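You operate a simulated robot arm through the tools that you are given. There is no shell and no other tool.

You are at the controls of a simulated robot arm. One attempt, no reset.

TASK
Measure 60 ml of blue water into the cylinder, topping up by dropper.
Fine: pour from the large beaker first; use the orange dropper; put both back. Set down upright: large beaker.

It is judged by the outcome, as a careful person would: the job done as asked, and still so three seconds after it is handed in. It fails if anything else is knocked over, pushed out of place, dropped, spilled or broken.

THE ROBOT
A 7-joint arm with a two-finger parallel gripper, fixed in place. Base frame: the origin is on the floor under the middle of its stand, x ahead of it, y to its left, z up; the work surface is at about z = 900. Readings come in mm, degrees, newtons and seconds.
With the tool pointing down near the work surface it reaches from about 240 to 680 mm from the base axis. Its first joint turns from -66.0 to 66.0 degrees. Payload 2.4 kg.
Tool frame: the origin (TCP) lies between the finger pads and is the grasp point; the fingertips stand 30 mm ahead of it; z points along the fingers, y is the line along which they close. The gripper opens to 94 mm. The fingers are 28 mm wide and 10 mm thick; the gripper's body (50 by 96 mm) begins 55 mm behind the TCP.
Orientation is told as [roll, pitch, yaw] about the base's x, y, z axes, in that order, counted from this pose: with the fingers straight down and closing along the base's y, the tool's x points along the base's -x, its y along +y and its z along -z.

THE INTERFACE
- The arm moves only by the tool apply_moves. Its argument "moves" is a list of rows, each a list of 7 numbers: the turn, a rotation vector about the tool's x, y, z in degrees, then the shift along the tool's x, y, z in mm, then the closure, from 0 (fully open) to 1 (shut). In form: [[wx, wy, wz, dx, dy, dz, claw], ...]. A call has 1 to 20 rows; each row is the pose to reach, as a shift and turn from the pose commanded when the call began, along the tool's axes at that moment. Rows are played at 5 a second. More than 50 mm and 8.6 degrees between two rows, or a gripper value outside its range, and nothing of the call is played. Where a pose cannot be reached the arm comes as near as it can. A force on the tool above 40 N (or 10 N above the force at the start of the call, whichever is more), or a blocked arm, ends the call early, and 0.2 s more pass. The fingers move at their own pace (about 153 mm/s each) and stop on an object; they squeeze with about 29 N. The grip force told is the motor's: it shows also when the fingers shut on nothing. Time passes only in rows, and 0.2 s behind the last, so rows that repeat a pose let the fingers close. The reply holds the time, the measured pose of the TCP, the force on the tool along the base axes, the opening and the grip force, in the units named above and with some noise, with the torque about the TCP (base axes, N m) and any sound that the robot's microphone picked up.
- Cameras (640 x 400 px; columns grow to the right, rows downward): "scene" is fixed at [53, 485.9, 1455]; the picture's right is [-0.58, -0.81, 0.00], its down [-0.38, 0.27, -0.88] and it looks along [0.72, -0.51, -0.47] (base axes); focal length 282 px, centre (320, 200). "wrist" rides on the gripper at [76, 14, -102] in the tool frame; the picture's right is [-0.18, 0.98, 0.00], its down [-0.75, -0.14, -0.64] and it looks along [-0.63, -0.12, 0.77] (tool axes); focal length 243 px, centre (320, 200). There is no depth. A picture from a camera that has moved, and an enlarged one, comes with that camera's place and axes in the base frame and with its lens.
- grab_frame(camera): a new picture of that camera. No time passes.
- zoom(camera, box): a new picture of the part [left, top, right, bottom] of that camera's present view, enlarged. No time passes.
- sign_off(): hands the job in; it is judged then, once.

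Places have to be worked out from the pictures, the camera data and where the tool is seen. Open the gripper and draw the arm clear of the work before you hand the job in, unless the task says otherwise.

The tools are called after "Request:" as a command line: name --pt "numbers of a row" for each row, then --argument value for the rest, lists and objects as JSON in quotes. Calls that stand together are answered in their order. apply_moves: Moves the arm, as the interface text tells. Its arguments: {"type":"object","properties":{"moves":{"type":"array","items":{"type":"array","items":{"type":"number"}}}},"required":["moves"]} The other tools are called the same way: grab_frame (camera) takes a picture; zoom (camera, box) takes an enlarged picture of a part of a camera's view; sign_off () hands the job in.

At the start:

```text
time: 0.0
position: [319.0, 97.8, 1339.6]
ee_rot: [0.0, 0.0, 0.0]
wrist_force: [0.0, 0.2, 0.0]
wrist_torque: [-0.01, -0.01, 0.0]
finger_gap: 94.0
finger_force: 0.1
```

scene: 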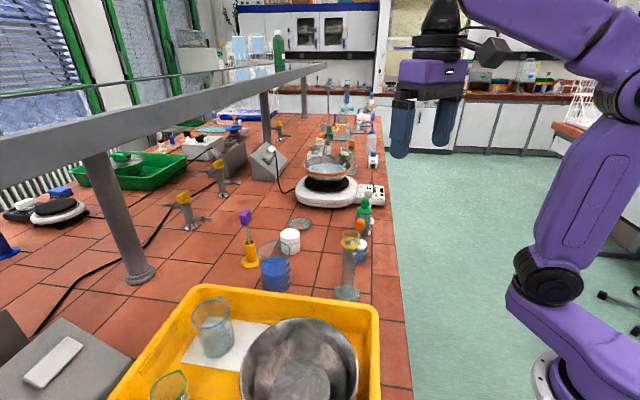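
wrist: 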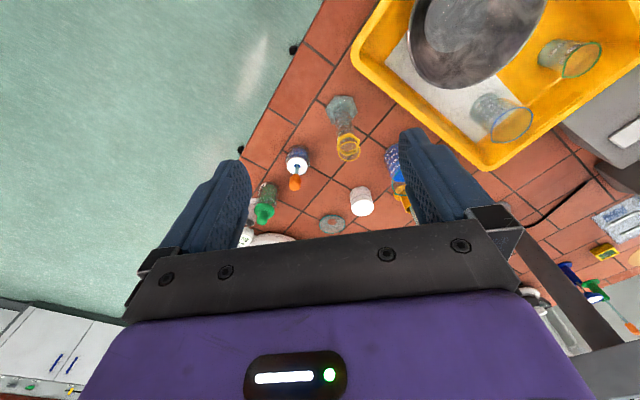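

The first pictures show a blue-filled beaker, a measuring cylinder and several dropper-like items on the bench. I'll zoom in to identify them before moving.

Request:
zoom --camera "scene" --box '[220, 190, 400, 310]'

Request:
zoom --camera "wrist" --box '[230, 80, 430, 240]'

Request:
zoom --camera "scene" --box '[140, 280, 400, 400]'

```text
3.33 times, centred on (310, 250) of scene
camera zoom: at [53.0, 485.9, 1455.0], right [-0.58, -0.81, 0.0], down [-0.38, 0.27, -0.88], along [0.72, -0.51, -0.47], focal length 941 px, centre (353, 33)
```

zoom: 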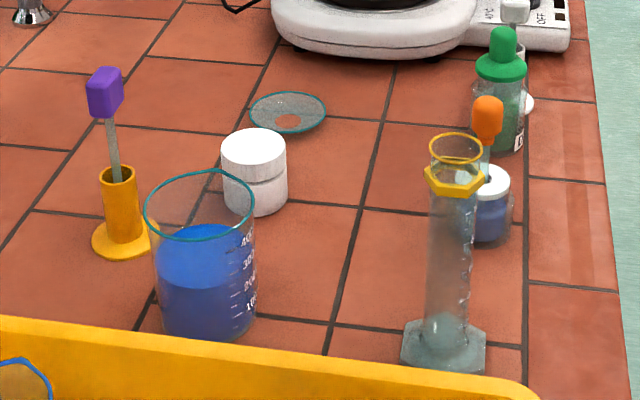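

```text
2.50 times, centred on (330, 160) of wrist
camera zoom: at [242.1, 112.4, 1441.9], right [0.18, 0.98, 0.0], down [0.75, -0.14, 0.64], along [0.63, -0.12, -0.77], focal length 606 px, centre (295, 300)
```

zoom: 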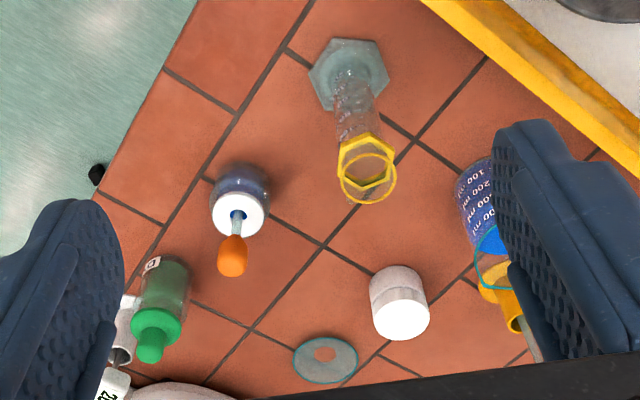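

```text
2.46 times, centred on (270, 340) of scene
camera zoom: at [53.0, 485.9, 1455.0], right [-0.58, -0.81, 0.0], down [-0.38, 0.27, -0.88], along [0.72, -0.51, -0.47], focal length 695 px, centre (443, -145)
```

zoom: 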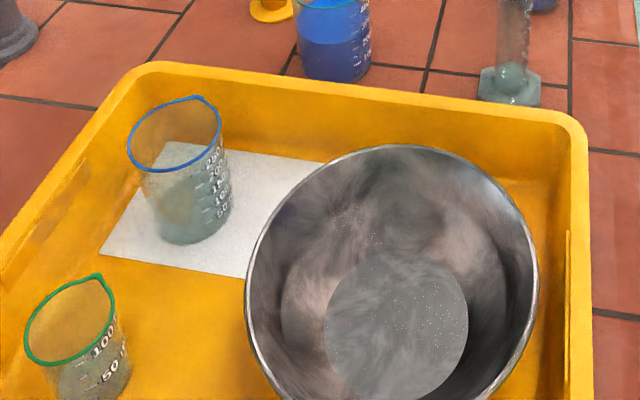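

The big beaker with the teal rim holds the blue water, at roughly (577, 258). The cylinder is at roughly (440, 124), and the orange dropper sits in a bottle near (522, 7). I'll lower the arm through free space for a closer wrist view.

Request:
apply_moves --pt "0 0 0 5 13 35 0" --pt "0 0 0 10 26 70 0" --pt "0 0 0 15 39 105 0" --pt "0 0 0 19 52 140 0" --pt "0 0 0 19 52 140 0"

Request:
grab_frame --camera "wrist"

Request:
grab_frame --camera "scene"

```text
time: 1.2
position: [303.0, 152.7, 1195.9]
ee_rot: [0.0, 0.0, -0.1]
wrist_force: [-1.2, 0.1, -0.1]
wrist_torque: [0.0, 0.02, 0.0]
finger_gap: 94.2
finger_force: 0.1
```

```text
taken
camera wrist: at [226.6, 166.6, 1297.1], right [0.18, 0.98, 0.0], down [0.75, -0.14, 0.64], along [0.63, -0.12, -0.77], focal length 243 px, centre (320, 200)
```

wrist: 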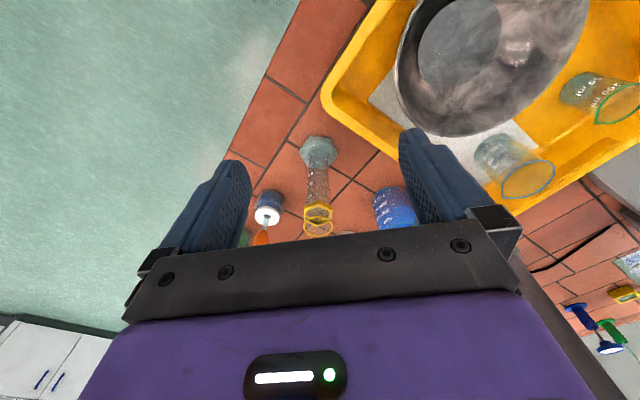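

```text
taken
```

scene: 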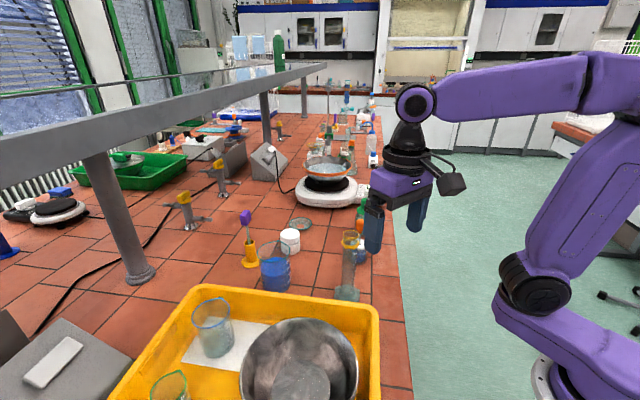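

The wrist view is now partly blocked by the gripper. I'll zoom the fixed camera in tightly on each object to read its details.

Request:
zoom --camera "scene" --box '[330, 225, 370, 305]'

Request:
zoom --camera "scene" --box '[250, 235, 310, 295]'

Request:
zoom --camera "wrist" --box '[240, 120, 420, 240]'

```text
5.00 times, centred on (350, 265) of scene
camera zoom: at [53.0, 485.9, 1455.0], right [-0.58, -0.81, 0.0], down [-0.38, 0.27, -0.88], along [0.72, -0.51, -0.47], focal length 1411 px, centre (170, -125)
```

zoom: 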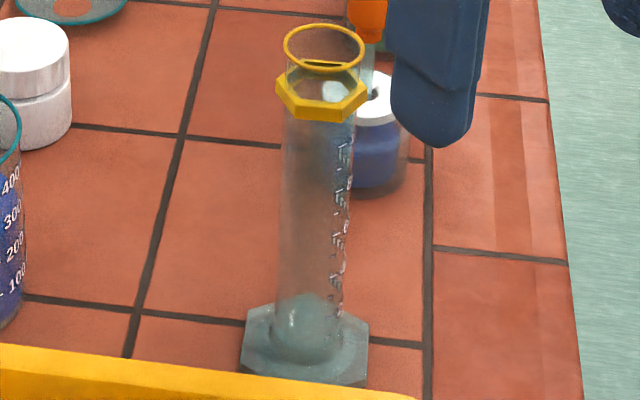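

```text
6.67 times, centred on (280, 265) of scene
camera zoom: at [53.0, 485.9, 1455.0], right [-0.58, -0.81, 0.0], down [-0.38, 0.27, -0.88], along [0.72, -0.51, -0.47], focal length 1882 px, centre (587, -233)
```

zoom: 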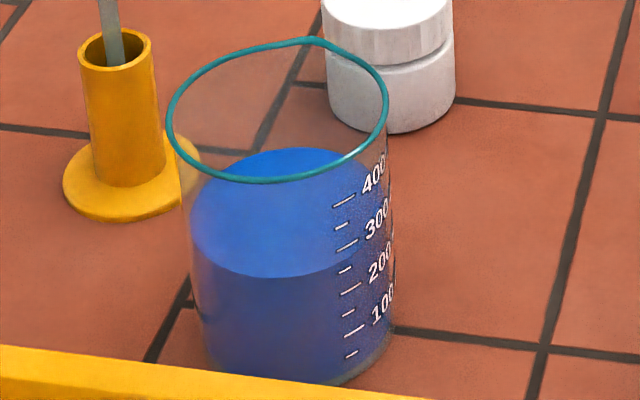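

```text
3.33 times, centred on (330, 180) of wrist
camera zoom: at [226.6, 166.6, 1297.1], right [0.18, 0.98, 0.0], down [0.75, -0.14, 0.64], along [0.63, -0.12, -0.77], focal length 809 px, centre (287, 267)
```

zoom: 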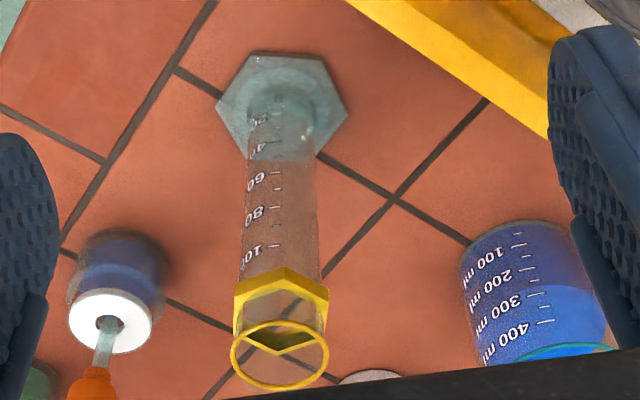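

The spout of the large beaker points about −46° from +x, so away from the cylinder, and the cylinder is marked every 20 ml up to 100. Before touching anything I'll test, empty-handed and high up, whether the arm can reach a pouring pose with yaw −90 tilted sideways.

Request:
apply_moves --pt "0 0 8.5 -13 2 -10 0" --pt "0 0 17 -26 5 -20 0" --pt "0 0 25.5 -39 7 -30 0" --pt "0 0 34 -52 10 -40 0" --pt "0 0 42.5 -65 12 -50 0" --pt "0 0 51 -78 15 -60 0" --pt "0 0 59.5 -91 17 -70 0" --pt "0 0 68 -104 20 -80 0" --pt "0 0 76.5 -117 22 -90 0" --pt "0 0 85 -130 25 -100 0" --pt "0 0 90 -137 25 -104 0" --pt "0 0 90 -137 25 -104 0"

Request:
grab_frame --camera "wrist"

Request:
grab_frame --camera "scene"

```text
time: 3.8
position: [437.7, 175.0, 1303.8]
ee_rot: [0.0, -0.1, -90.1]
wrist_force: [0.3, 0.3, -1.3]
wrist_torque: [-0.01, -0.02, 0.02]
finger_gap: 93.9
finger_force: 0.0
```

```text
taken
camera wrist: at [450.7, 251.6, 1405.6], right [0.98, -0.19, 0.0], down [-0.14, -0.75, 0.64], along [-0.12, -0.63, -0.77], focal length 243 px, centre (320, 200)
```

wrist: 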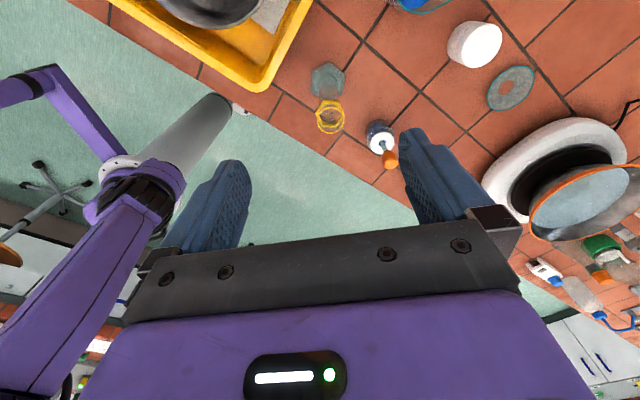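

```text
taken
```

scene: 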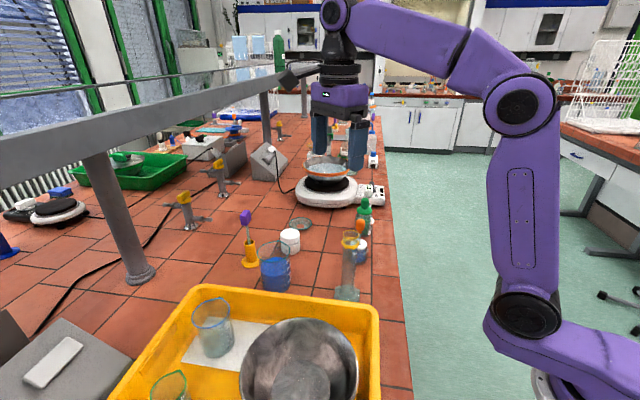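

Yaw −90 is reached, with the wrist camera on the +y side. Next I'll test the sideways tilt, +60° about tool y, still high and clear of everything.

Request:
apply_moves --pt "0 8.5 0 0 0 0 0" --pt "0 17 0 0 0 0 0" --pt "0 25.5 0 0 0 0 0" --pt "0 34 0 0 0 0 0" --pt "0 42.5 0 0 0 0 0" --pt "0 51 0 0 0 0 0" --pt "0 59.5 0 0 0 0 0" --pt "0 66 0 0 0 0 0" --pt "0 66 0 0 0 0 0" --pt "0 66 0 0 0 0 0"

Request:
grab_frame --camera "scene"

Request:
grab_frame --camera "wrist"

```text
time: 6.0
position: [437.6, 174.8, 1304.8]
ee_rot: [0.0, 66.1, -90.0]
wrist_force: [0.4, -0.3, -0.5]
wrist_torque: [0.01, 0.0, 0.0]
finger_gap: 94.0
finger_force: 0.1
```

```text
taken
```

scene: 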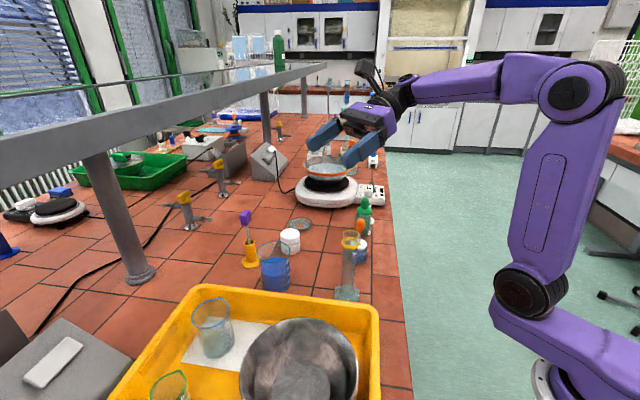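

```text
taken
camera wrist: at [450.2, 112.2, 1415.1], right [0.98, -0.07, -0.17], down [-0.14, -0.89, -0.43], along [-0.12, 0.44, -0.89], focal length 243 px, centre (320, 200)
```

wrist: 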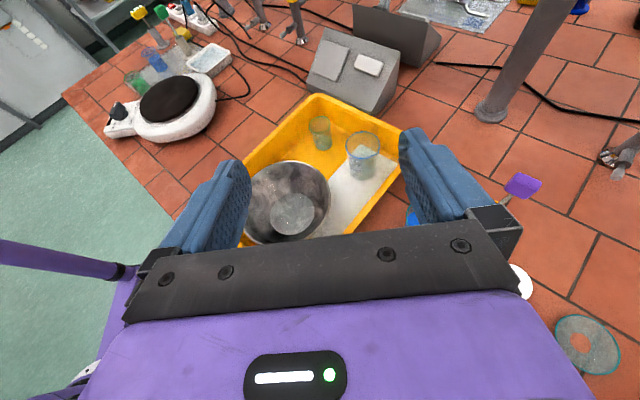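

The 66° tilt works high up. I'll check the same pose lower, at TCP z of about 1125, which should stay about 20 mm above the cylinder rim.

Request:
apply_moves --pt "0 0 0 -41 0 18.2 0" --pt "0 0 0 -82 0 36.4 0" --pt "0 0 0 -123 0 54.6 0" --pt "0 0 0 -160 0 71 0" --pt "0 0 0 -160 0 71 0"

Request:
grab_frame --camera "scene"

Request:
zoom --camera "scene" --box '[260, 140, 440, 310]'

```text
time: 7.2
position: [436.0, 174.0, 1132.4]
ee_rot: [0.1, 66.0, -89.9]
wrist_force: [0.7, -0.6, -0.6]
wrist_torque: [0.0, 0.0, 0.03]
finger_gap: 94.3
finger_force: 0.1
```

```text
taken
```

scene: 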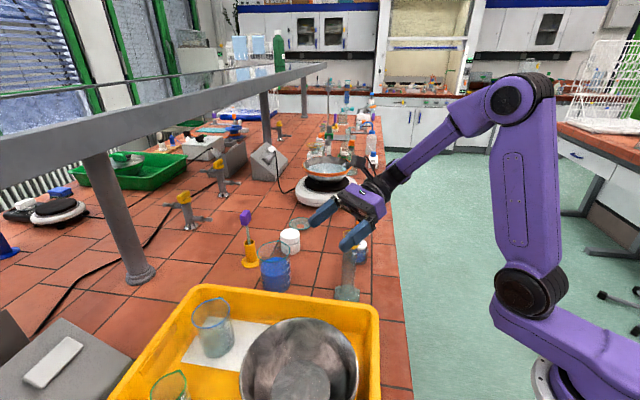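

```text
2.35 times, centred on (350, 225) of scene
camera zoom: at [53.0, 485.9, 1455.0], right [-0.58, -0.81, 0.0], down [-0.38, 0.27, -0.88], along [0.72, -0.51, -0.47], focal length 664 px, centre (249, 141)
```

zoom: 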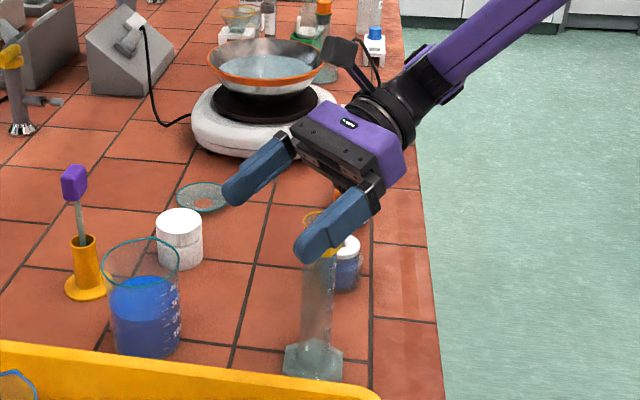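

The pouring pose is reachable down low too. I'll rise, un-tilt, and hover over the beaker at yaw −46, so that tool −x lines up with the spout.

Request:
apply_moves --pt "0 0 0 30 0 -13 0" --pt "0 -8.5 0 55 0 -24 0" --pt "0 -17 0 80 0 -36 0" --pt "0 -25.5 0 109.7 0 -48.6 0" --pt "0 -34 0 109.7 0 -48.6 0" --pt "0 -42.5 0 109.7 0 -48.6 0" --pt "0 -51 0 109.7 0 -48.6 0" --pt "0 -59.5 0 109.7 0 -48.6 0" --pt "0 -66 0 109.7 0 -48.6 0" --pt "0 -66 0 109.7 0 -48.6 0"

Request:
apply_moves --pt "0 0 -8 14 24 5 0" --pt "0 0 -16 27 47 10 0" --pt "0 0 -24 41 70 20 0" --pt "0 0 -32 54 94 30 0" --pt "0 0 -40 68 118 40 0" --pt "0 0 -44 82 141 50 0" --pt "0 0 -44 82 141 50 0"

Request:
grab_frame --camera "wrist"

Request:
grab_frame --camera "scene"

```text
time: 9.4
position: [438.3, 176.0, 1249.5]
ee_rot: [0.0, -0.1, -90.0]
wrist_force: [-0.2, 0.5, -0.2]
wrist_torque: [0.01, 0.0, 0.01]
finger_gap: 93.9
finger_force: 0.0
```

```text
time: 11.0
position: [570.5, 251.4, 1199.3]
ee_rot: [0.0, 0.0, -46.0]
wrist_force: [0.8, 1.2, 0.7]
wrist_torque: [-0.01, -0.05, 0.03]
finger_gap: 93.9
finger_force: 0.2
out of reach, approached as far as the arm can: row 6, 7
```

```text
taken
camera wrist: at [526.1, 316.0, 1301.0], right [0.83, 0.55, 0.0], down [0.42, -0.64, 0.64], along [0.35, -0.54, -0.77], focal length 243 px, centre (320, 200)
```

wrist: 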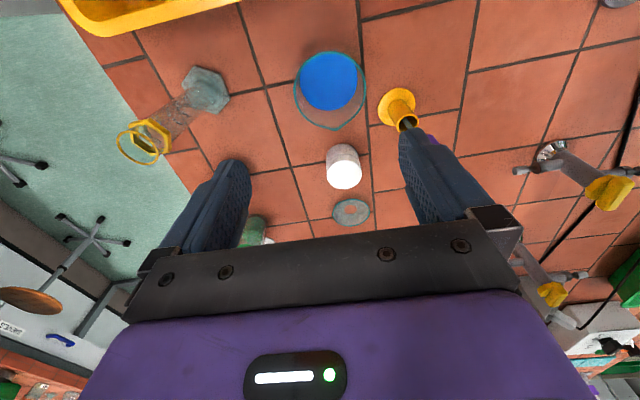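

```text
taken
```

scene: 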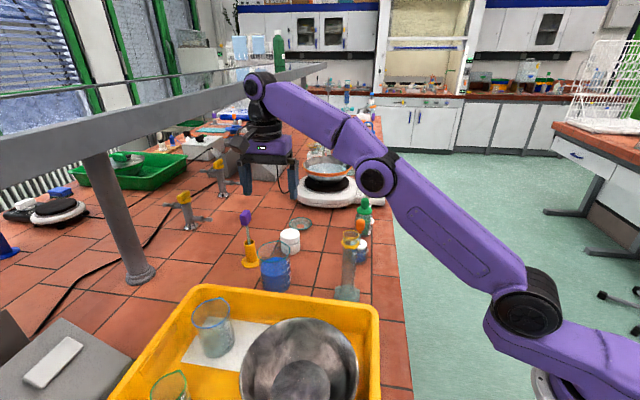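

The arm runs slightly short of reach at this height, but lower down it reaches further. I'll zoom the wrist view on the beaker to locate its rim and spout.

Request:
zoom --camera "wrist" --box '[270, 30, 430, 140]'

```text
3.64 times, centred on (350, 85) of wrist
camera zoom: at [526.1, 316.0, 1301.0], right [0.83, 0.55, 0.0], down [0.42, -0.64, 0.64], along [0.35, -0.54, -0.77], focal length 882 px, centre (211, 618)
```

zoom: 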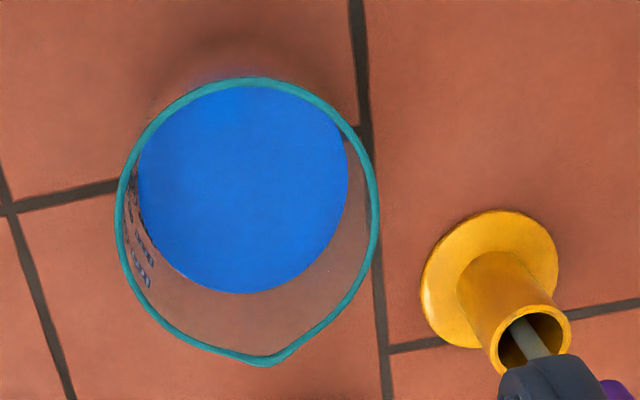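

The rim centre is at about (578, 255), the spout heads about −47°, and the rim is about 82 mm across. I'll come down to z of about 1120 and check where the arm settles.

Request:
apply_moves --pt "0 0 0 0 0 40 0" --pt "0 0 0 0 0 80 0" --pt "0 0 0 0 0 80 0"

Request:
zoom --camera "wrist" --box '[200, 0, 480, 200]'

```text
time: 11.8
position: [573.8, 253.0, 1118.3]
ee_rot: [0.0, -0.1, -46.0]
wrist_force: [1.4, -0.6, -0.2]
wrist_torque: [0.02, -0.02, 0.0]
finger_gap: 93.9
finger_force: 0.0
```

```text
2.00 times, centred on (340, 100) of wrist
camera zoom: at [528.8, 317.3, 1220.0], right [0.83, 0.55, 0.0], down [0.42, -0.64, 0.64], along [0.35, -0.54, -0.77], focal length 485 px, centre (280, 400)
```

zoom: 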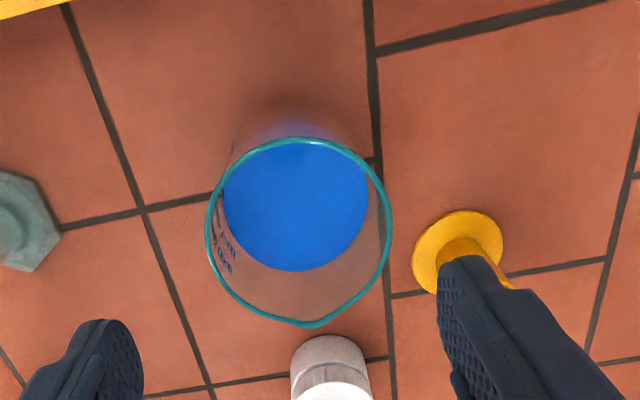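

The rim centre now works out at (577.7, 256), about 4.6 mm off along the closing axis. I'll correct that while lowering until the fingertips are just above the rim.

Request:
apply_moves --pt "0 0 0 -1 4.6 30 0" --pt "0 0 0 -1 4.6 60 0" --pt "0 0 0 -1 4.6 60 0"

Request:
zoom --camera "wrist" --box '[160, 0, 520, 220]'

Request:
zoom --camera "scene" --box '[210, 170, 370, 300]'

```text
time: 12.6
position: [576.0, 253.3, 1058.0]
ee_rot: [0.0, 0.0, -46.1]
wrist_force: [0.5, -0.4, 0.8]
wrist_torque: [0.03, 0.0, 0.02]
finger_gap: 94.0
finger_force: 0.0
```

```text
1.78 times, centred on (340, 110) of wrist
camera zoom: at [532.4, 318.2, 1159.9], right [0.83, 0.55, 0.0], down [0.42, -0.64, 0.64], along [0.35, -0.54, -0.77], focal length 431 px, centre (284, 360)
```

zoom: 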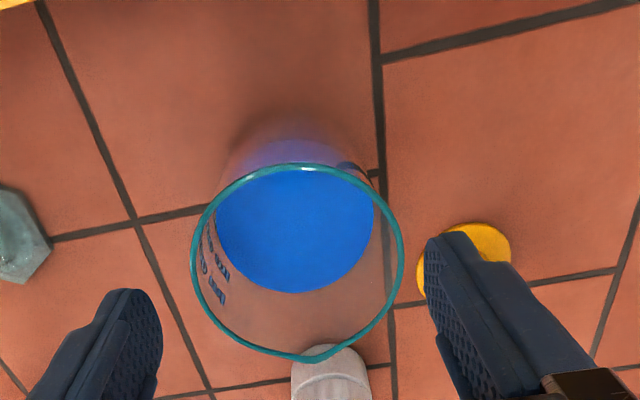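

```text
3.08 times, centred on (290, 235) of scene
camera zoom: at [53.0, 485.9, 1455.0], right [-0.58, -0.81, 0.0], down [-0.38, 0.27, -0.88], along [0.72, -0.51, -0.47], focal length 869 px, centre (412, 92)
```

zoom: 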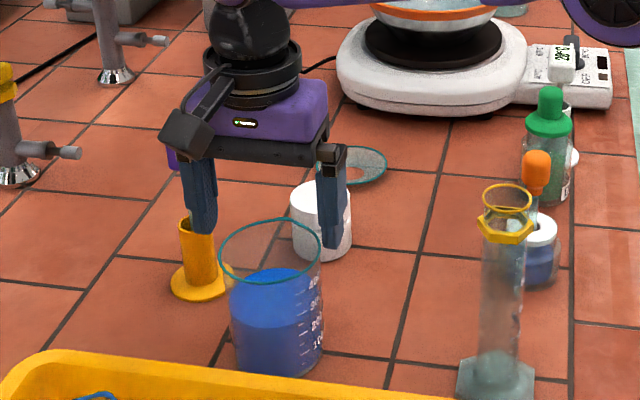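

The remaining offset is about 3 mm along the closing axis. I'll correct it and descend further with the fingers straddling the rim, then check the clearance.

Request:
apply_moves --pt "0 0 0 1 2.8 0 0" --pt "0 0 0 1 2.8 15 0" --pt "0 0 0 1 2.8 30 0" --pt "0 0 0 1 2.8 45 0" --pt "0 0 0 1 2.8 45 0"

Request:
grab_frame --camera "wrist"

Request:
zoom --camera "scene" --box '[220, 190, 340, 300]'

```text
time: 13.8
position: [575.2, 258.5, 1012.5]
ee_rot: [0.0, 0.0, -46.0]
wrist_force: [0.0, -0.1, -0.5]
wrist_torque: [0.0, 0.01, 0.02]
finger_gap: 93.9
finger_force: 0.0
```

```text
taken
camera wrist: at [532.4, 322.4, 1114.9], right [0.83, 0.55, 0.0], down [0.42, -0.64, 0.64], along [0.35, -0.54, -0.77], focal length 243 px, centre (320, 200)
```

wrist: 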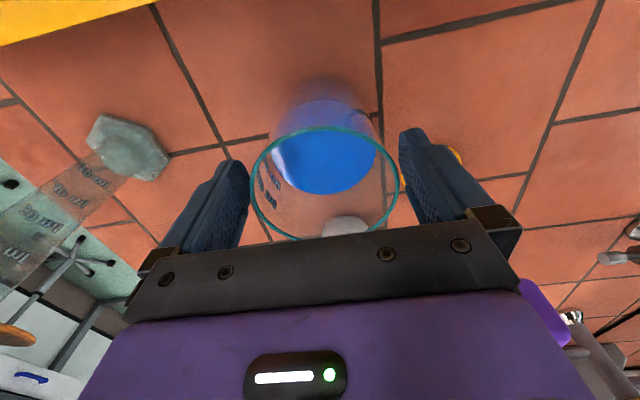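

```text
3.64 times, centred on (280, 245) of scene
camera zoom: at [53.0, 485.9, 1455.0], right [-0.58, -0.81, 0.0], down [-0.38, 0.27, -0.88], along [0.72, -0.51, -0.47], focal length 1026 px, centre (466, 36)
```

zoom: 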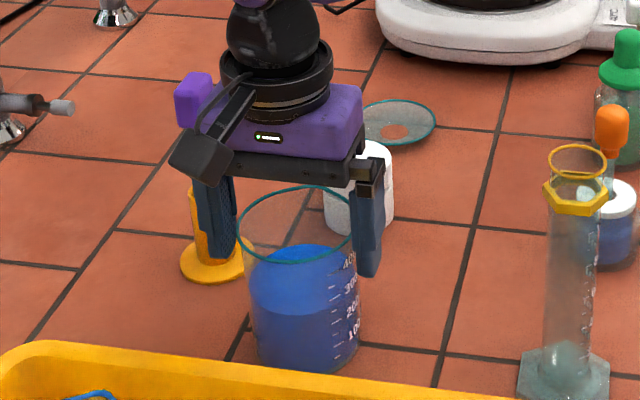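

The pads clear the rim by about 6.5 mm on each side, so it's centred along the closing axis; the beaker sits about 3.5 mm further along −x of the tool. I'll correct that, lower to z of about 972, then close gently.

Request:
apply_moves --pt "0 0 0 -3.5 0 0 0" --pt "0 0 0 -3.5 0 14 0" --pt "0 0 0 -3.5 0 28 0" --pt "0 0 0 -3.5 0 40 0" --pt "0 0 0 -3.5 0 40 0"

Request:
grab_frame --camera "wrist"

Request:
zoom --camera "scene" --box '[220, 190, 340, 300]'

```text
time: 15.0
position: [578.2, 253.9, 973.0]
ee_rot: [0.1, -0.1, -46.0]
wrist_force: [1.1, 0.3, 0.4]
wrist_torque: [0.02, 0.02, 0.01]
finger_gap: 93.9
finger_force: 0.0
```

```text
taken
camera wrist: at [534.3, 319.0, 1074.6], right [0.83, 0.55, 0.0], down [0.42, -0.64, 0.64], along [0.35, -0.54, -0.77], focal length 243 px, centre (320, 200)
```

wrist: 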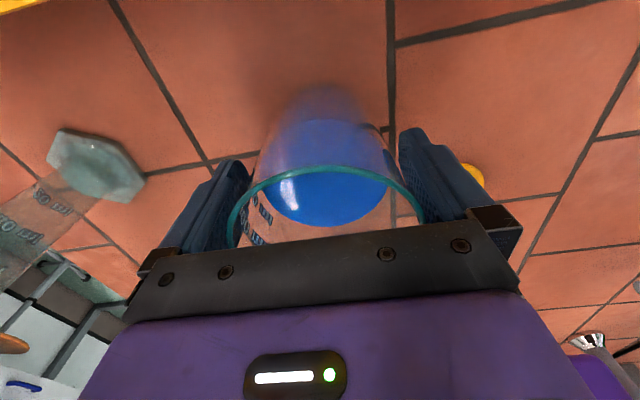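

```text
3.64 times, centred on (280, 245) of scene
camera zoom: at [53.0, 485.9, 1455.0], right [-0.58, -0.81, 0.0], down [-0.38, 0.27, -0.88], along [0.72, -0.51, -0.47], focal length 1026 px, centre (466, 36)
```

zoom: 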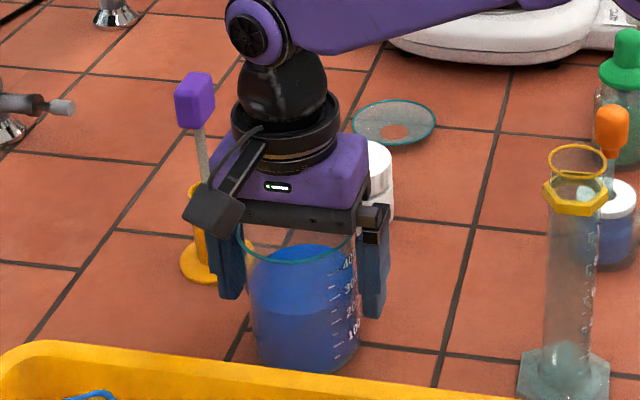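

The fingers straddle the beaker cleanly with the palm just above the rim. I'll close in small steps and watch the opening and the grip force.

Request:
apply_moves --pt "0 0 0 0 0 0 0.08" --pt "0 0 0 0 0 0 0.12" --pt "0 0 0 0 0 0 0.16" --pt "0 0 0 0 0 0 0.2" --pt "0 0 0 0 0 0 0.25" --pt "0 0 0 0 0 0 0.25" --pt "0 0 0 0 0 0 0.25"

Request:
zoom --camera "scene" --box '[220, 190, 340, 300]'

```text
time: 16.6
position: [578.2, 255.1, 972.4]
ee_rot: [-0.1, 0.0, -46.0]
wrist_force: [0.5, 1.3, 1.0]
wrist_torque: [-0.07, 0.0, -0.01]
finger_gap: 80.9
finger_force: 28.9
```

```text
3.64 times, centred on (280, 245) of scene
camera zoom: at [53.0, 485.9, 1455.0], right [-0.58, -0.81, 0.0], down [-0.38, 0.27, -0.88], along [0.72, -0.51, -0.47], focal length 1026 px, centre (466, 36)
```

zoom: 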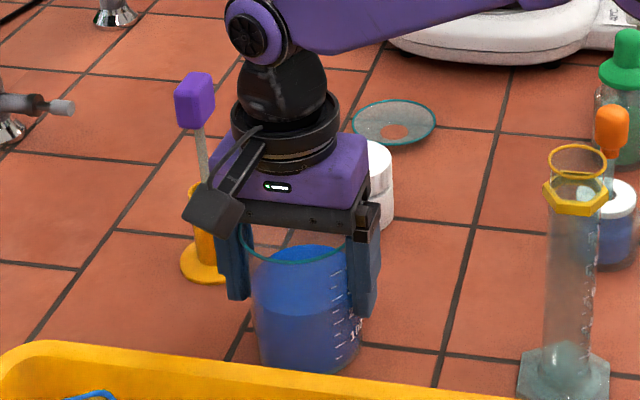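

It's gripped at 80.9 mm with 28.9 N. I'll lift slowly and check the hold and the load.

Request:
apply_moves --pt "0 0 0 0 0 -4 0.25" --pt "0 0 0 0 0 -10 0.25" --pt "0 0 0 0 0 -18 0.25" --pt "0 0 0 0 0 -28 0.25" --pt "0 0 0 0 0 -40 0.25" --pt "0 0 0 0 0 -52 0.25" --pt "0 0 0 0 0 -60 0.25" --pt "0 0 0 0 0 -60 0.25" --pt "0 0 0 0 0 -60 0.25"

Request:
grab_frame --camera "scene"

Request:
zoom --camera "scene" --box '[220, 180, 380, 300]'

```text
time: 18.6
position: [577.2, 256.2, 1033.6]
ee_rot: [0.0, 0.0, -46.0]
wrist_force: [-0.6, -0.9, -4.1]
wrist_torque: [0.0, -0.01, -0.04]
finger_gap: 80.7
finger_force: 28.6
```

```text
taken
```

scene: 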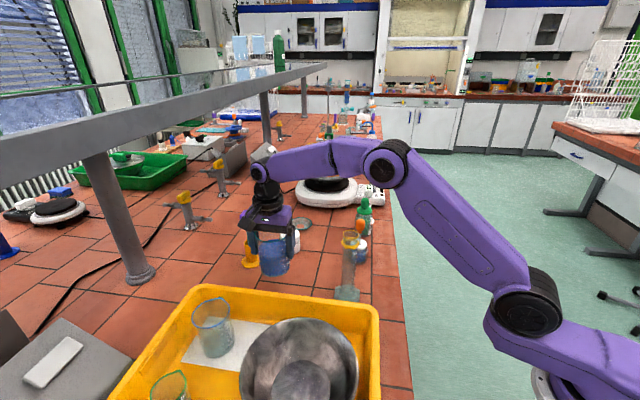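

```text
3.33 times, centred on (300, 240) of scene
camera zoom: at [53.1, 485.9, 1455.0], right [-0.58, -0.81, 0.0], down [-0.38, 0.27, -0.88], along [0.72, -0.51, -0.47], focal length 941 px, centre (387, 67)
```

zoom: 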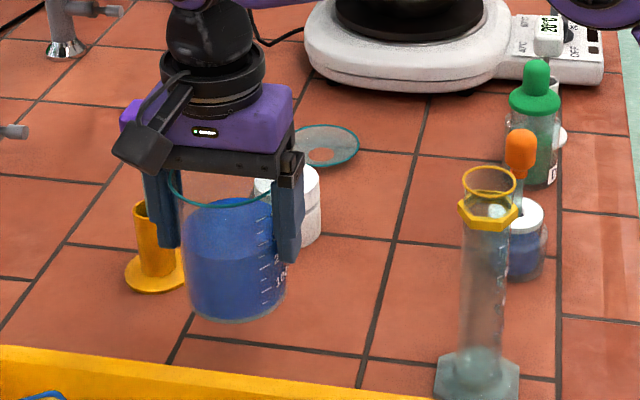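

The beaker is held securely with about 4 N of load. From triangulation I put the cylinder rim centre at about (442, 124, 1086). I'll carry the beaker up and across to a standoff at (442, 215, 1170), turning the spout toward −y.

Request:
apply_moves --pt "0 0 1 1.3 -2.5 -6 0.25" --pt "0 0 3 4.5 -9 -18 0.25" --pt "0 0 6.6 9.6 -19 -34 0.25" --pt "0 0 11 16 -31 -50 0.25" --pt "0 0 15.4 22.5 -44 -66 0.25" --pt "0 0 19.8 29 -56.5 -80 0.25" --pt "0 0 24.2 35.4 -69 -94 0.25" --pt "0 0 28.6 41.8 -81.6 -106 0.25" --pt "0 0 33 48.2 -94.2 -116 0.25" --pt "0 0 37.4 54.7 -106.8 -125 0.25" --pt "0 0 41 60 -117 -131 0.25" --pt "0 0 43 63 -123 -135 0.25" --pt "0 0 44 64.3 -125.6 -136 0.25" --pt "0 0 44 64.3 -125.6 -136 0.25" --pt "0 0 44 64.3 -125.6 -136 0.25"

Request:
grab_frame --camera "scene"

Request:
grab_frame --camera "wrist"

```text
time: 21.8
position: [442.7, 213.9, 1169.2]
ee_rot: [0.0, 0.0, -90.0]
wrist_force: [-0.3, -0.7, -4.5]
wrist_torque: [0.0, 0.06, 0.0]
finger_gap: 81.0
finger_force: 29.3
```

```text
taken
```

scene: 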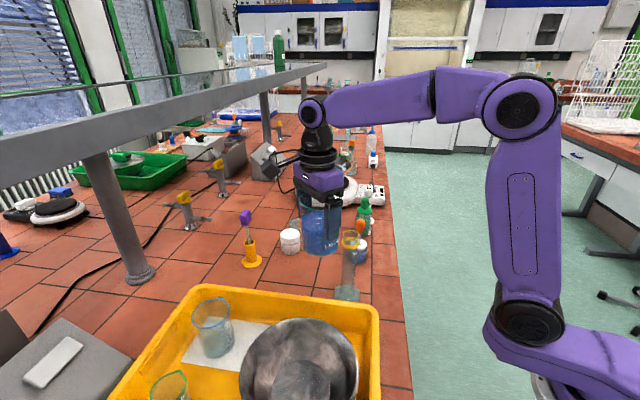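

```text
taken
camera wrist: at [456.1, 290.5, 1270.7], right [0.98, -0.18, 0.0], down [-0.14, -0.75, 0.64], along [-0.12, -0.63, -0.77], focal length 243 px, centre (320, 200)
```

wrist: 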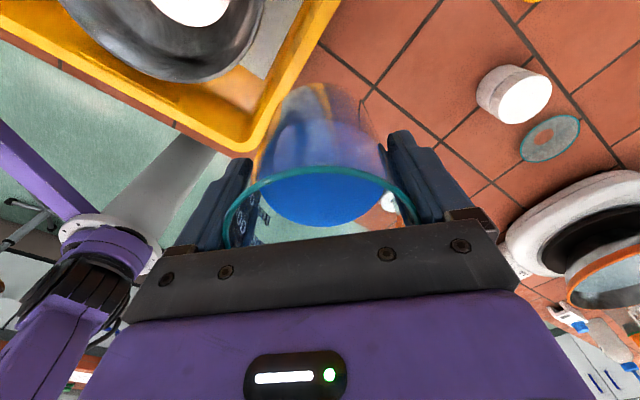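

The beaker is at standoff, upright and steady. I'll tilt slowly to 38°, which is below the estimated pouring onset of about 49°, while staying high above the cylinder.

Request:
apply_moves --pt "0 1 0 0 0 0 0.25" --pt "0 3 0 0 0 0 0.25" --pt "0 6 0 0 0 0 0.25" --pt "0 9 0 0 0 0 0.25" --pt "0 12 0 0 0 0 0.25" --pt "0 15 0 0 0 0 0.25" --pt "0 18 0 0 0 0 0.25" --pt "0 21 0 0 0 0 0.25" --pt "0 24 0 0 0 0 0.25" --pt "0 27 0 0 0 0 0.25" --pt "0 30 0 0 0 0 0.25" --pt "0 33 0 0 0 0 0.25" --pt "0 36 0 0 0 0 0.25" --pt "0 37.5 0 0 0 0 0.25" --pt "0 38 0 0 0 0 0.25" --pt "0 38 0 0 0 0 0.25"

Request:
zoom --camera "scene" --box '[260, 150, 420, 310]'

Request:
grab_frame --camera "wrist"

```text
time: 25.2
position: [442.7, 213.3, 1170.4]
ee_rot: [0.0, 38.0, -90.1]
wrist_force: [-0.2, 0.6, -4.9]
wrist_torque: [-0.03, 0.01, -0.01]
finger_gap: 80.8
finger_force: 29.6
```

```text
2.50 times, centred on (340, 230) of scene
camera zoom: at [53.1, 485.9, 1455.0], right [-0.58, -0.81, 0.0], down [-0.38, 0.27, -0.88], along [0.72, -0.51, -0.47], focal length 706 px, centre (270, 125)
```

zoom: 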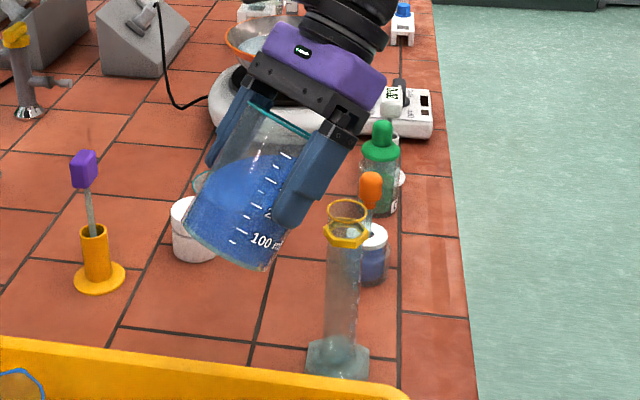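

```text
taken
camera wrist: at [455.5, 210.9, 1296.6], right [0.98, -0.14, -0.11], down [-0.14, -0.99, 0.04], along [-0.12, -0.03, -0.99], focal length 243 px, centre (320, 200)
```

wrist: 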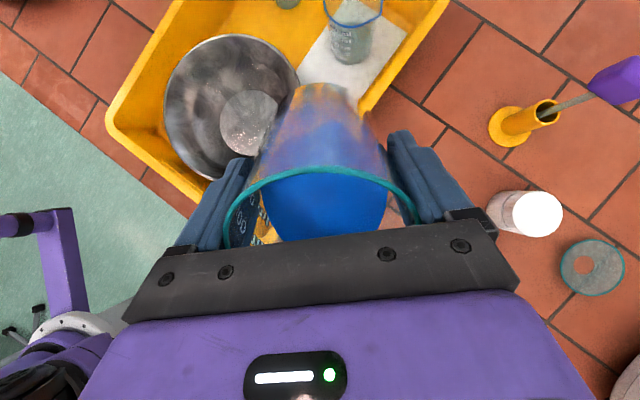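

The liquid stays well below the spout at 38°. I'll now bring the spout over the cylinder mouth, about 18 mm above the rim and just inside its near edge.

Request:
apply_moves --pt "0 0 0 -4 0 3 0.25" --pt "0 0 0 -12 0 8 0.25" --pt "0 0 0 -22 -0.2 15 0.25" --pt "0 0 0 -32 -0.3 22 0.25" --pt "0 0 0 -42 -0.4 28.5 0.25" --pt "0 0 0 -51 -0.5 34.6 0.25" --pt "0 0 0 -56 -0.5 38 0.25" --pt "0 0 0 -57.4 -0.5 38.9 0.25" --pt "0 0 0 -57.4 -0.5 38.9 0.25"

Request:
zoom --camera "scene" --box '[280, 180, 400, 310]'

Request:
grab_frame --camera "wrist"

```text
time: 27.2
position: [441.3, 193.5, 1103.3]
ee_rot: [0.0, 38.1, -90.0]
wrist_force: [-0.2, -0.4, -4.4]
wrist_torque: [-0.02, 0.02, 0.01]
finger_gap: 81.0
finger_force: 29.2
```

```text
3.08 times, centred on (340, 245) of scene
camera zoom: at [53.1, 485.9, 1455.0], right [-0.58, -0.81, 0.0], down [-0.38, 0.27, -0.88], along [0.72, -0.51, -0.47], focal length 869 px, centre (258, 62)
```

zoom: 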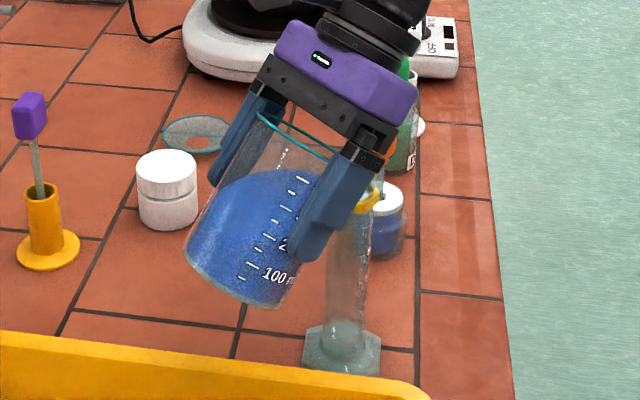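

```text
taken
camera wrist: at [455.0, 190.4, 1229.8], right [0.98, -0.14, -0.11], down [-0.14, -0.99, 0.04], along [-0.12, -0.03, -0.99], focal length 243 px, centre (320, 200)
```

wrist: 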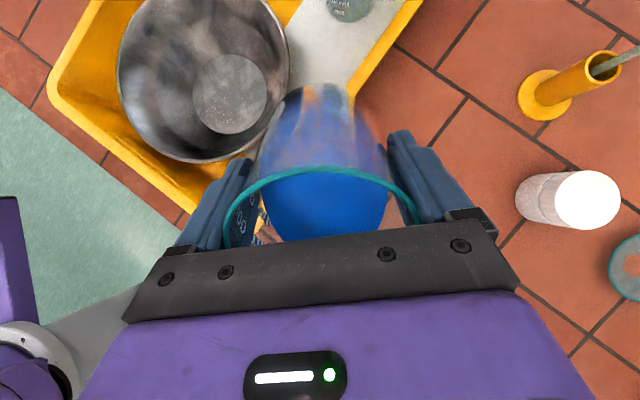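

The scene camera still sees the lower cylinder, including the 60 ml zone at about z 986. I'll ease to 46° while lowering the spout to about 13 mm above the rim.

Request:
apply_moves --pt "0 1 0 0.1 0 -0.4 0.25" --pt "0 2.5 0 0.2 0 -1 0.25" --pt "0 4 0 0.3 0 -1.7 0.25" --pt "0 5.5 0 0.4 0 -2.3 0.25" --pt "0 7 0 0.5 0 -3 0.25" --pt "0 8 0 0.5 0 -3.4 0.25" --pt "0 8 0 0.5 0 -3.4 0.25" --pt "0 8 0 0.5 0 -3.4 0.25"

Request:
zoom --camera "scene" --box '[290, 200, 390, 310]'

Request:
zoom --camera "wrist" --box '[200, 60, 440, 260]'

```text
time: 29.0
position: [441.6, 190.5, 1105.9]
ee_rot: [0.1, 46.0, -89.9]
wrist_force: [-0.5, -0.5, -3.9]
wrist_torque: [-0.06, 0.01, 0.01]
finger_gap: 80.8
finger_force: 28.9
```

```text
3.64 times, centred on (340, 255) of scene
camera zoom: at [53.1, 485.9, 1455.0], right [-0.58, -0.81, 0.0], down [-0.38, 0.27, -0.88], along [0.72, -0.51, -0.47], focal length 1026 px, centre (247, 0)
```

zoom: 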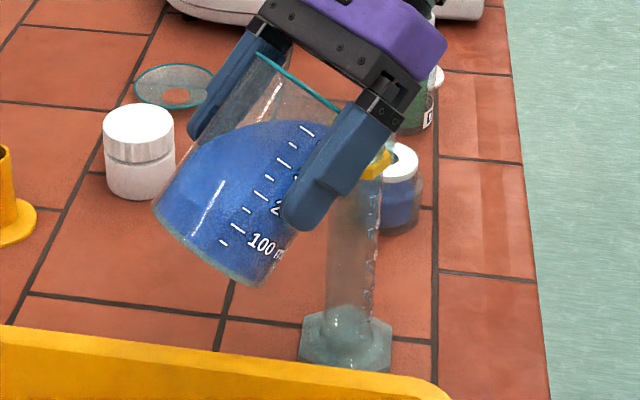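

```text
2.00 times, centred on (320, 160) of wrist
camera zoom: at [454.7, 171.2, 1231.6], right [0.98, -0.13, -0.13], down [-0.14, -0.99, -0.1], along [-0.12, 0.11, -0.99], focal length 485 px, centre (320, 280)
```

zoom: 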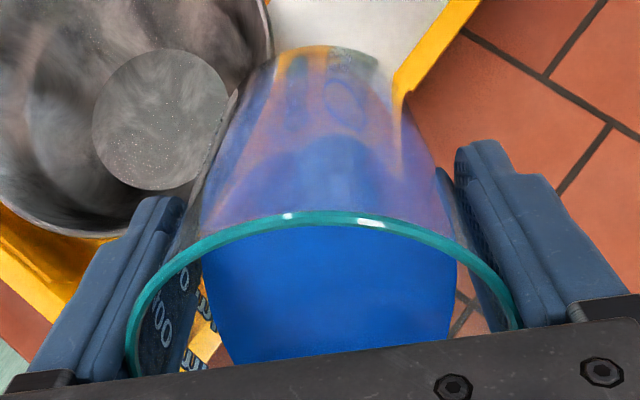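

There's no flow yet at 46°. I'll tilt on to 48° pivoting about the spout, then check the cylinder.

Request:
apply_moves --pt "0 0.7 0 0.2 0 -0.3 0.25" --pt "0 1.4 0 0.4 0 -0.7 0.25" --pt "0 2 0 0.57 0 -0.97 0.25" --pt "0 2 0 0.57 0 -0.97 0.25" --pt "0 2 0 0.57 0 -0.97 0.25"

Request:
zoom --camera "scene" --box '[310, 220, 380, 305]'

```text
time: 30.2
position: [441.3, 191.3, 1107.4]
ee_rot: [0.0, 48.0, -90.0]
wrist_force: [-0.2, -0.2, -4.4]
wrist_torque: [-0.11, -0.02, 0.03]
finger_gap: 80.9
finger_force: 28.8
```

```text
4.71 times, centred on (345, 262) of scene
camera zoom: at [53.1, 485.9, 1455.0], right [-0.58, -0.81, 0.0], down [-0.38, 0.27, -0.88], along [0.72, -0.51, -0.47], focal length 1328 px, centre (202, -94)
```

zoom: 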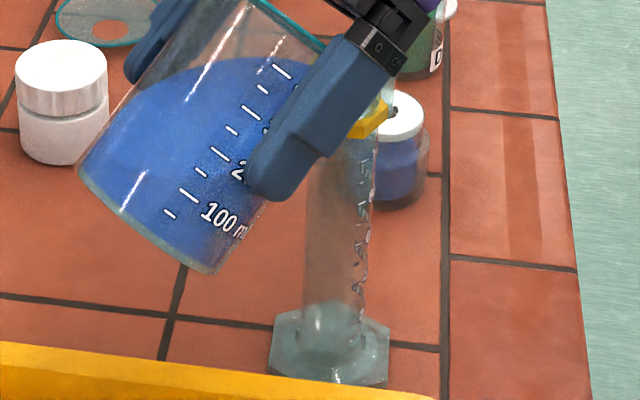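

Still no flow at 48°. I'll continue to 50° about the spout.

Request:
apply_moves --pt "0 0.5 0 0.13 0 -0.25 0.25" --pt "0 1 0 0.26 0 -0.5 0.25" --pt "0 1.5 0 0.4 0 -0.75 0.25" --pt "0 2 0 0.53 0 -0.99 0.25" --pt "0 2 0 0.53 0 -0.99 0.25" --pt "0 2 0 0.53 0 -0.99 0.25"

Request:
zoom --camera "scene" --box '[310, 220, 380, 305]'

```text
time: 31.6
position: [442.6, 190.5, 1108.1]
ee_rot: [0.0, 49.9, -90.1]
wrist_force: [-0.1, 0.2, -5.1]
wrist_torque: [-0.06, 0.03, 0.02]
finger_gap: 80.8
finger_force: 28.8
```

```text
4.71 times, centred on (345, 262) of scene
camera zoom: at [53.0, 485.9, 1455.0], right [-0.58, -0.81, 0.0], down [-0.38, 0.27, -0.88], along [0.72, -0.51, -0.47], focal length 1328 px, centre (202, -94)
```

zoom: 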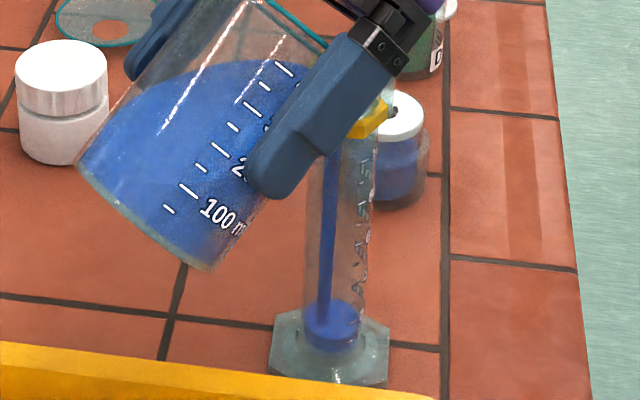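

Flow has started: the stream falls inside the cylinder and liquid is collecting. I'll hold the angle for a moment to gauge the flow rate.

Request:
apply_moves --pt "0 0 0 0 0 0 0.25"

Request:
zoom --camera "scene" --box '[310, 220, 380, 305]'

```text
time: 32.0
position: [442.3, 190.4, 1108.4]
ee_rot: [0.0, 50.0, -90.1]
wrist_force: [-0.3, -0.5, -3.3]
wrist_torque: [-0.06, 0.01, 0.0]
finger_gap: 80.8
finger_force: 29.9
```

```text
4.71 times, centred on (345, 262) of scene
camera zoom: at [53.0, 485.9, 1455.0], right [-0.58, -0.81, 0.0], down [-0.38, 0.27, -0.88], along [0.72, -0.51, -0.47], focal length 1328 px, centre (202, -94)
```

zoom: 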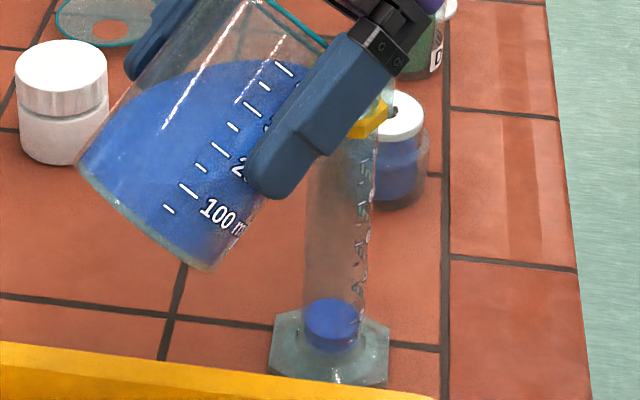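

The flow stops by itself at a fixed tilt, and the cylinder holds about 15 ml, so each degree pours roughly 12 ml. I'll go 1° further and hold.

Request:
apply_moves --pt "0 0.5 0 0.32 0 -0.41 0.25" --pt "0 1 0 0.65 0 -0.83 0.25" --pt "0 1 0 0.65 0 -0.83 0.25" --pt "0 1 0 0.65 0 -0.83 0.25"

Request:
zoom --camera "scene" --box '[310, 220, 380, 305]'

```text
time: 33.0
position: [441.6, 189.7, 1108.3]
ee_rot: [0.0, 51.0, -90.0]
wrist_force: [0.5, -0.4, -5.2]
wrist_torque: [-0.07, 0.01, 0.01]
finger_gap: 80.9
finger_force: 29.4
```

```text
4.71 times, centred on (345, 262) of scene
camera zoom: at [53.0, 485.9, 1455.0], right [-0.58, -0.81, 0.0], down [-0.38, 0.27, -0.88], along [0.72, -0.51, -0.47], focal length 1328 px, centre (202, -94)
```

zoom: 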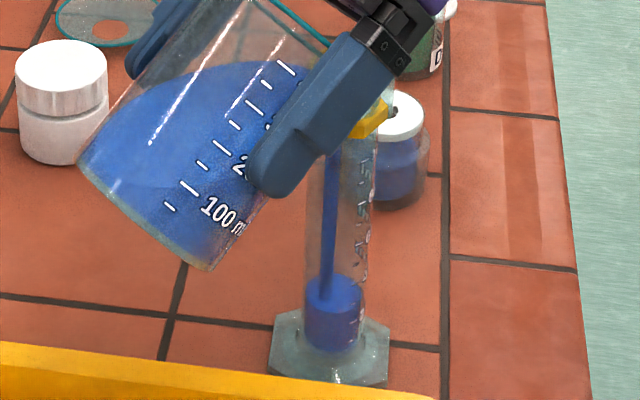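

Still pouring, with the level rising to about 25–28 ml. I'll hold here until the stream stops.

Request:
apply_moves --pt "0 0 0 0 0 0 0.25"

Request:
zoom --camera "scene" --box '[310, 220, 380, 305]'

```text
time: 33.4
position: [442.5, 191.0, 1109.3]
ee_rot: [-0.1, 51.1, -90.0]
wrist_force: [-0.2, 0.7, -4.8]
wrist_torque: [-0.09, 0.03, 0.02]
finger_gap: 81.1
finger_force: 28.6
```

```text
4.71 times, centred on (345, 262) of scene
camera zoom: at [53.0, 485.9, 1455.0], right [-0.58, -0.81, 0.0], down [-0.38, 0.27, -0.88], along [0.72, -0.51, -0.47], focal length 1328 px, centre (202, -94)
```

zoom: 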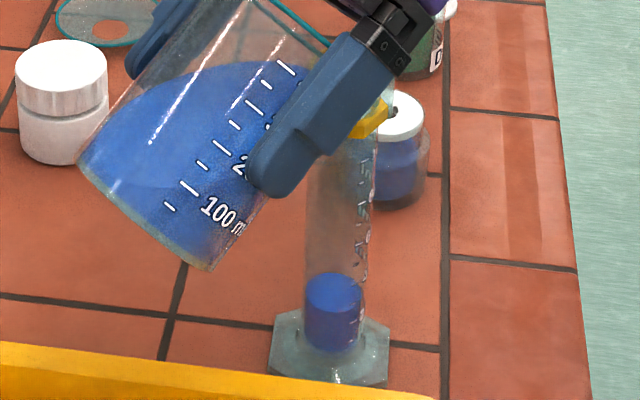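

It stopped at about 28 ml, which is about 13 ml per degree. One more degree should bring it to about 41 ml.

Request:
apply_moves --pt "0 0.5 0 0.32 0 -0.41 0.25" --pt "0 1 0 0.65 0 -0.82 0.25" --pt "0 1 0 0.65 0 -0.82 0.25" --pt "0 1 0 0.65 0 -0.82 0.25" --pt "0 1 0 0.65 0 -0.82 0.25" --pt "0 1 0 0.65 0 -0.82 0.25"

Request:
zoom --camera "scene" --box '[310, 220, 380, 305]'

```text
time: 34.8
position: [441.5, 190.3, 1110.4]
ee_rot: [0.1, 52.0, -90.1]
wrist_force: [0.3, 0.7, -3.3]
wrist_torque: [-0.08, -0.02, 0.0]
finger_gap: 80.9
finger_force: 29.2
```

```text
4.71 times, centred on (345, 262) of scene
camera zoom: at [53.0, 485.9, 1455.0], right [-0.58, -0.81, 0.0], down [-0.38, 0.27, -0.88], along [0.72, -0.51, -0.47], focal length 1328 px, centre (202, -94)
```

zoom: 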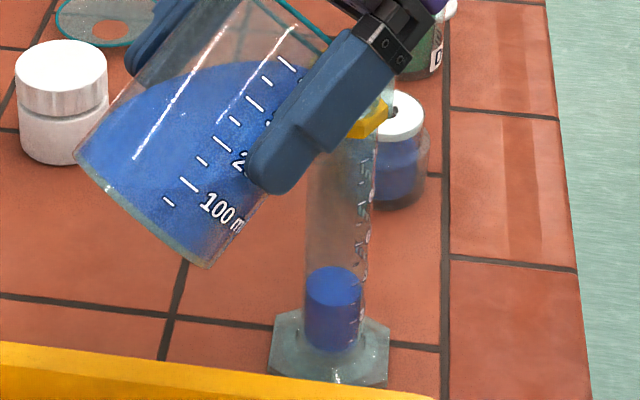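

The level rose only a little, to about 32 ml, and no stream is visible. I'll zoom in closer, then tilt 1° more.

Request:
apply_moves --pt "0 0.5 0 0.32 0 -0.41 0.25" --pt "0 1 0 0.65 0 -0.81 0.25" --pt "0 1 0 0.65 0 -0.81 0.25" --pt "0 1 0 0.65 0 -0.81 0.25"

Request:
zoom --camera "scene" --box '[310, 220, 380, 305]'

```text
time: 35.8
position: [442.4, 190.3, 1111.4]
ee_rot: [0.0, 52.9, -90.0]
wrist_force: [-0.6, 0.6, -3.9]
wrist_torque: [-0.09, -0.05, -0.01]
finger_gap: 81.0
finger_force: 29.2
```

```text
4.71 times, centred on (345, 262) of scene
camera zoom: at [53.0, 485.9, 1455.0], right [-0.58, -0.81, 0.0], down [-0.38, 0.27, -0.88], along [0.72, -0.51, -0.47], focal length 1328 px, centre (202, -94)
```

zoom: 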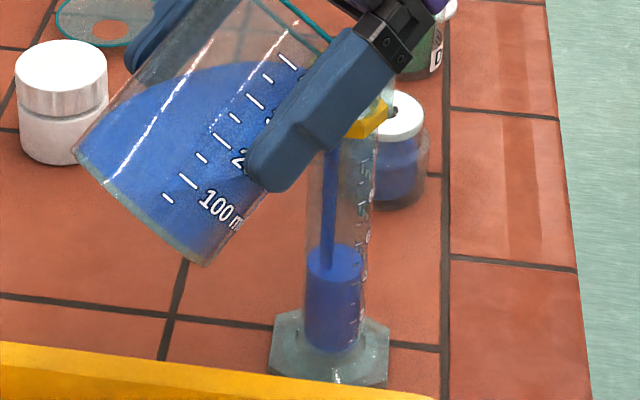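

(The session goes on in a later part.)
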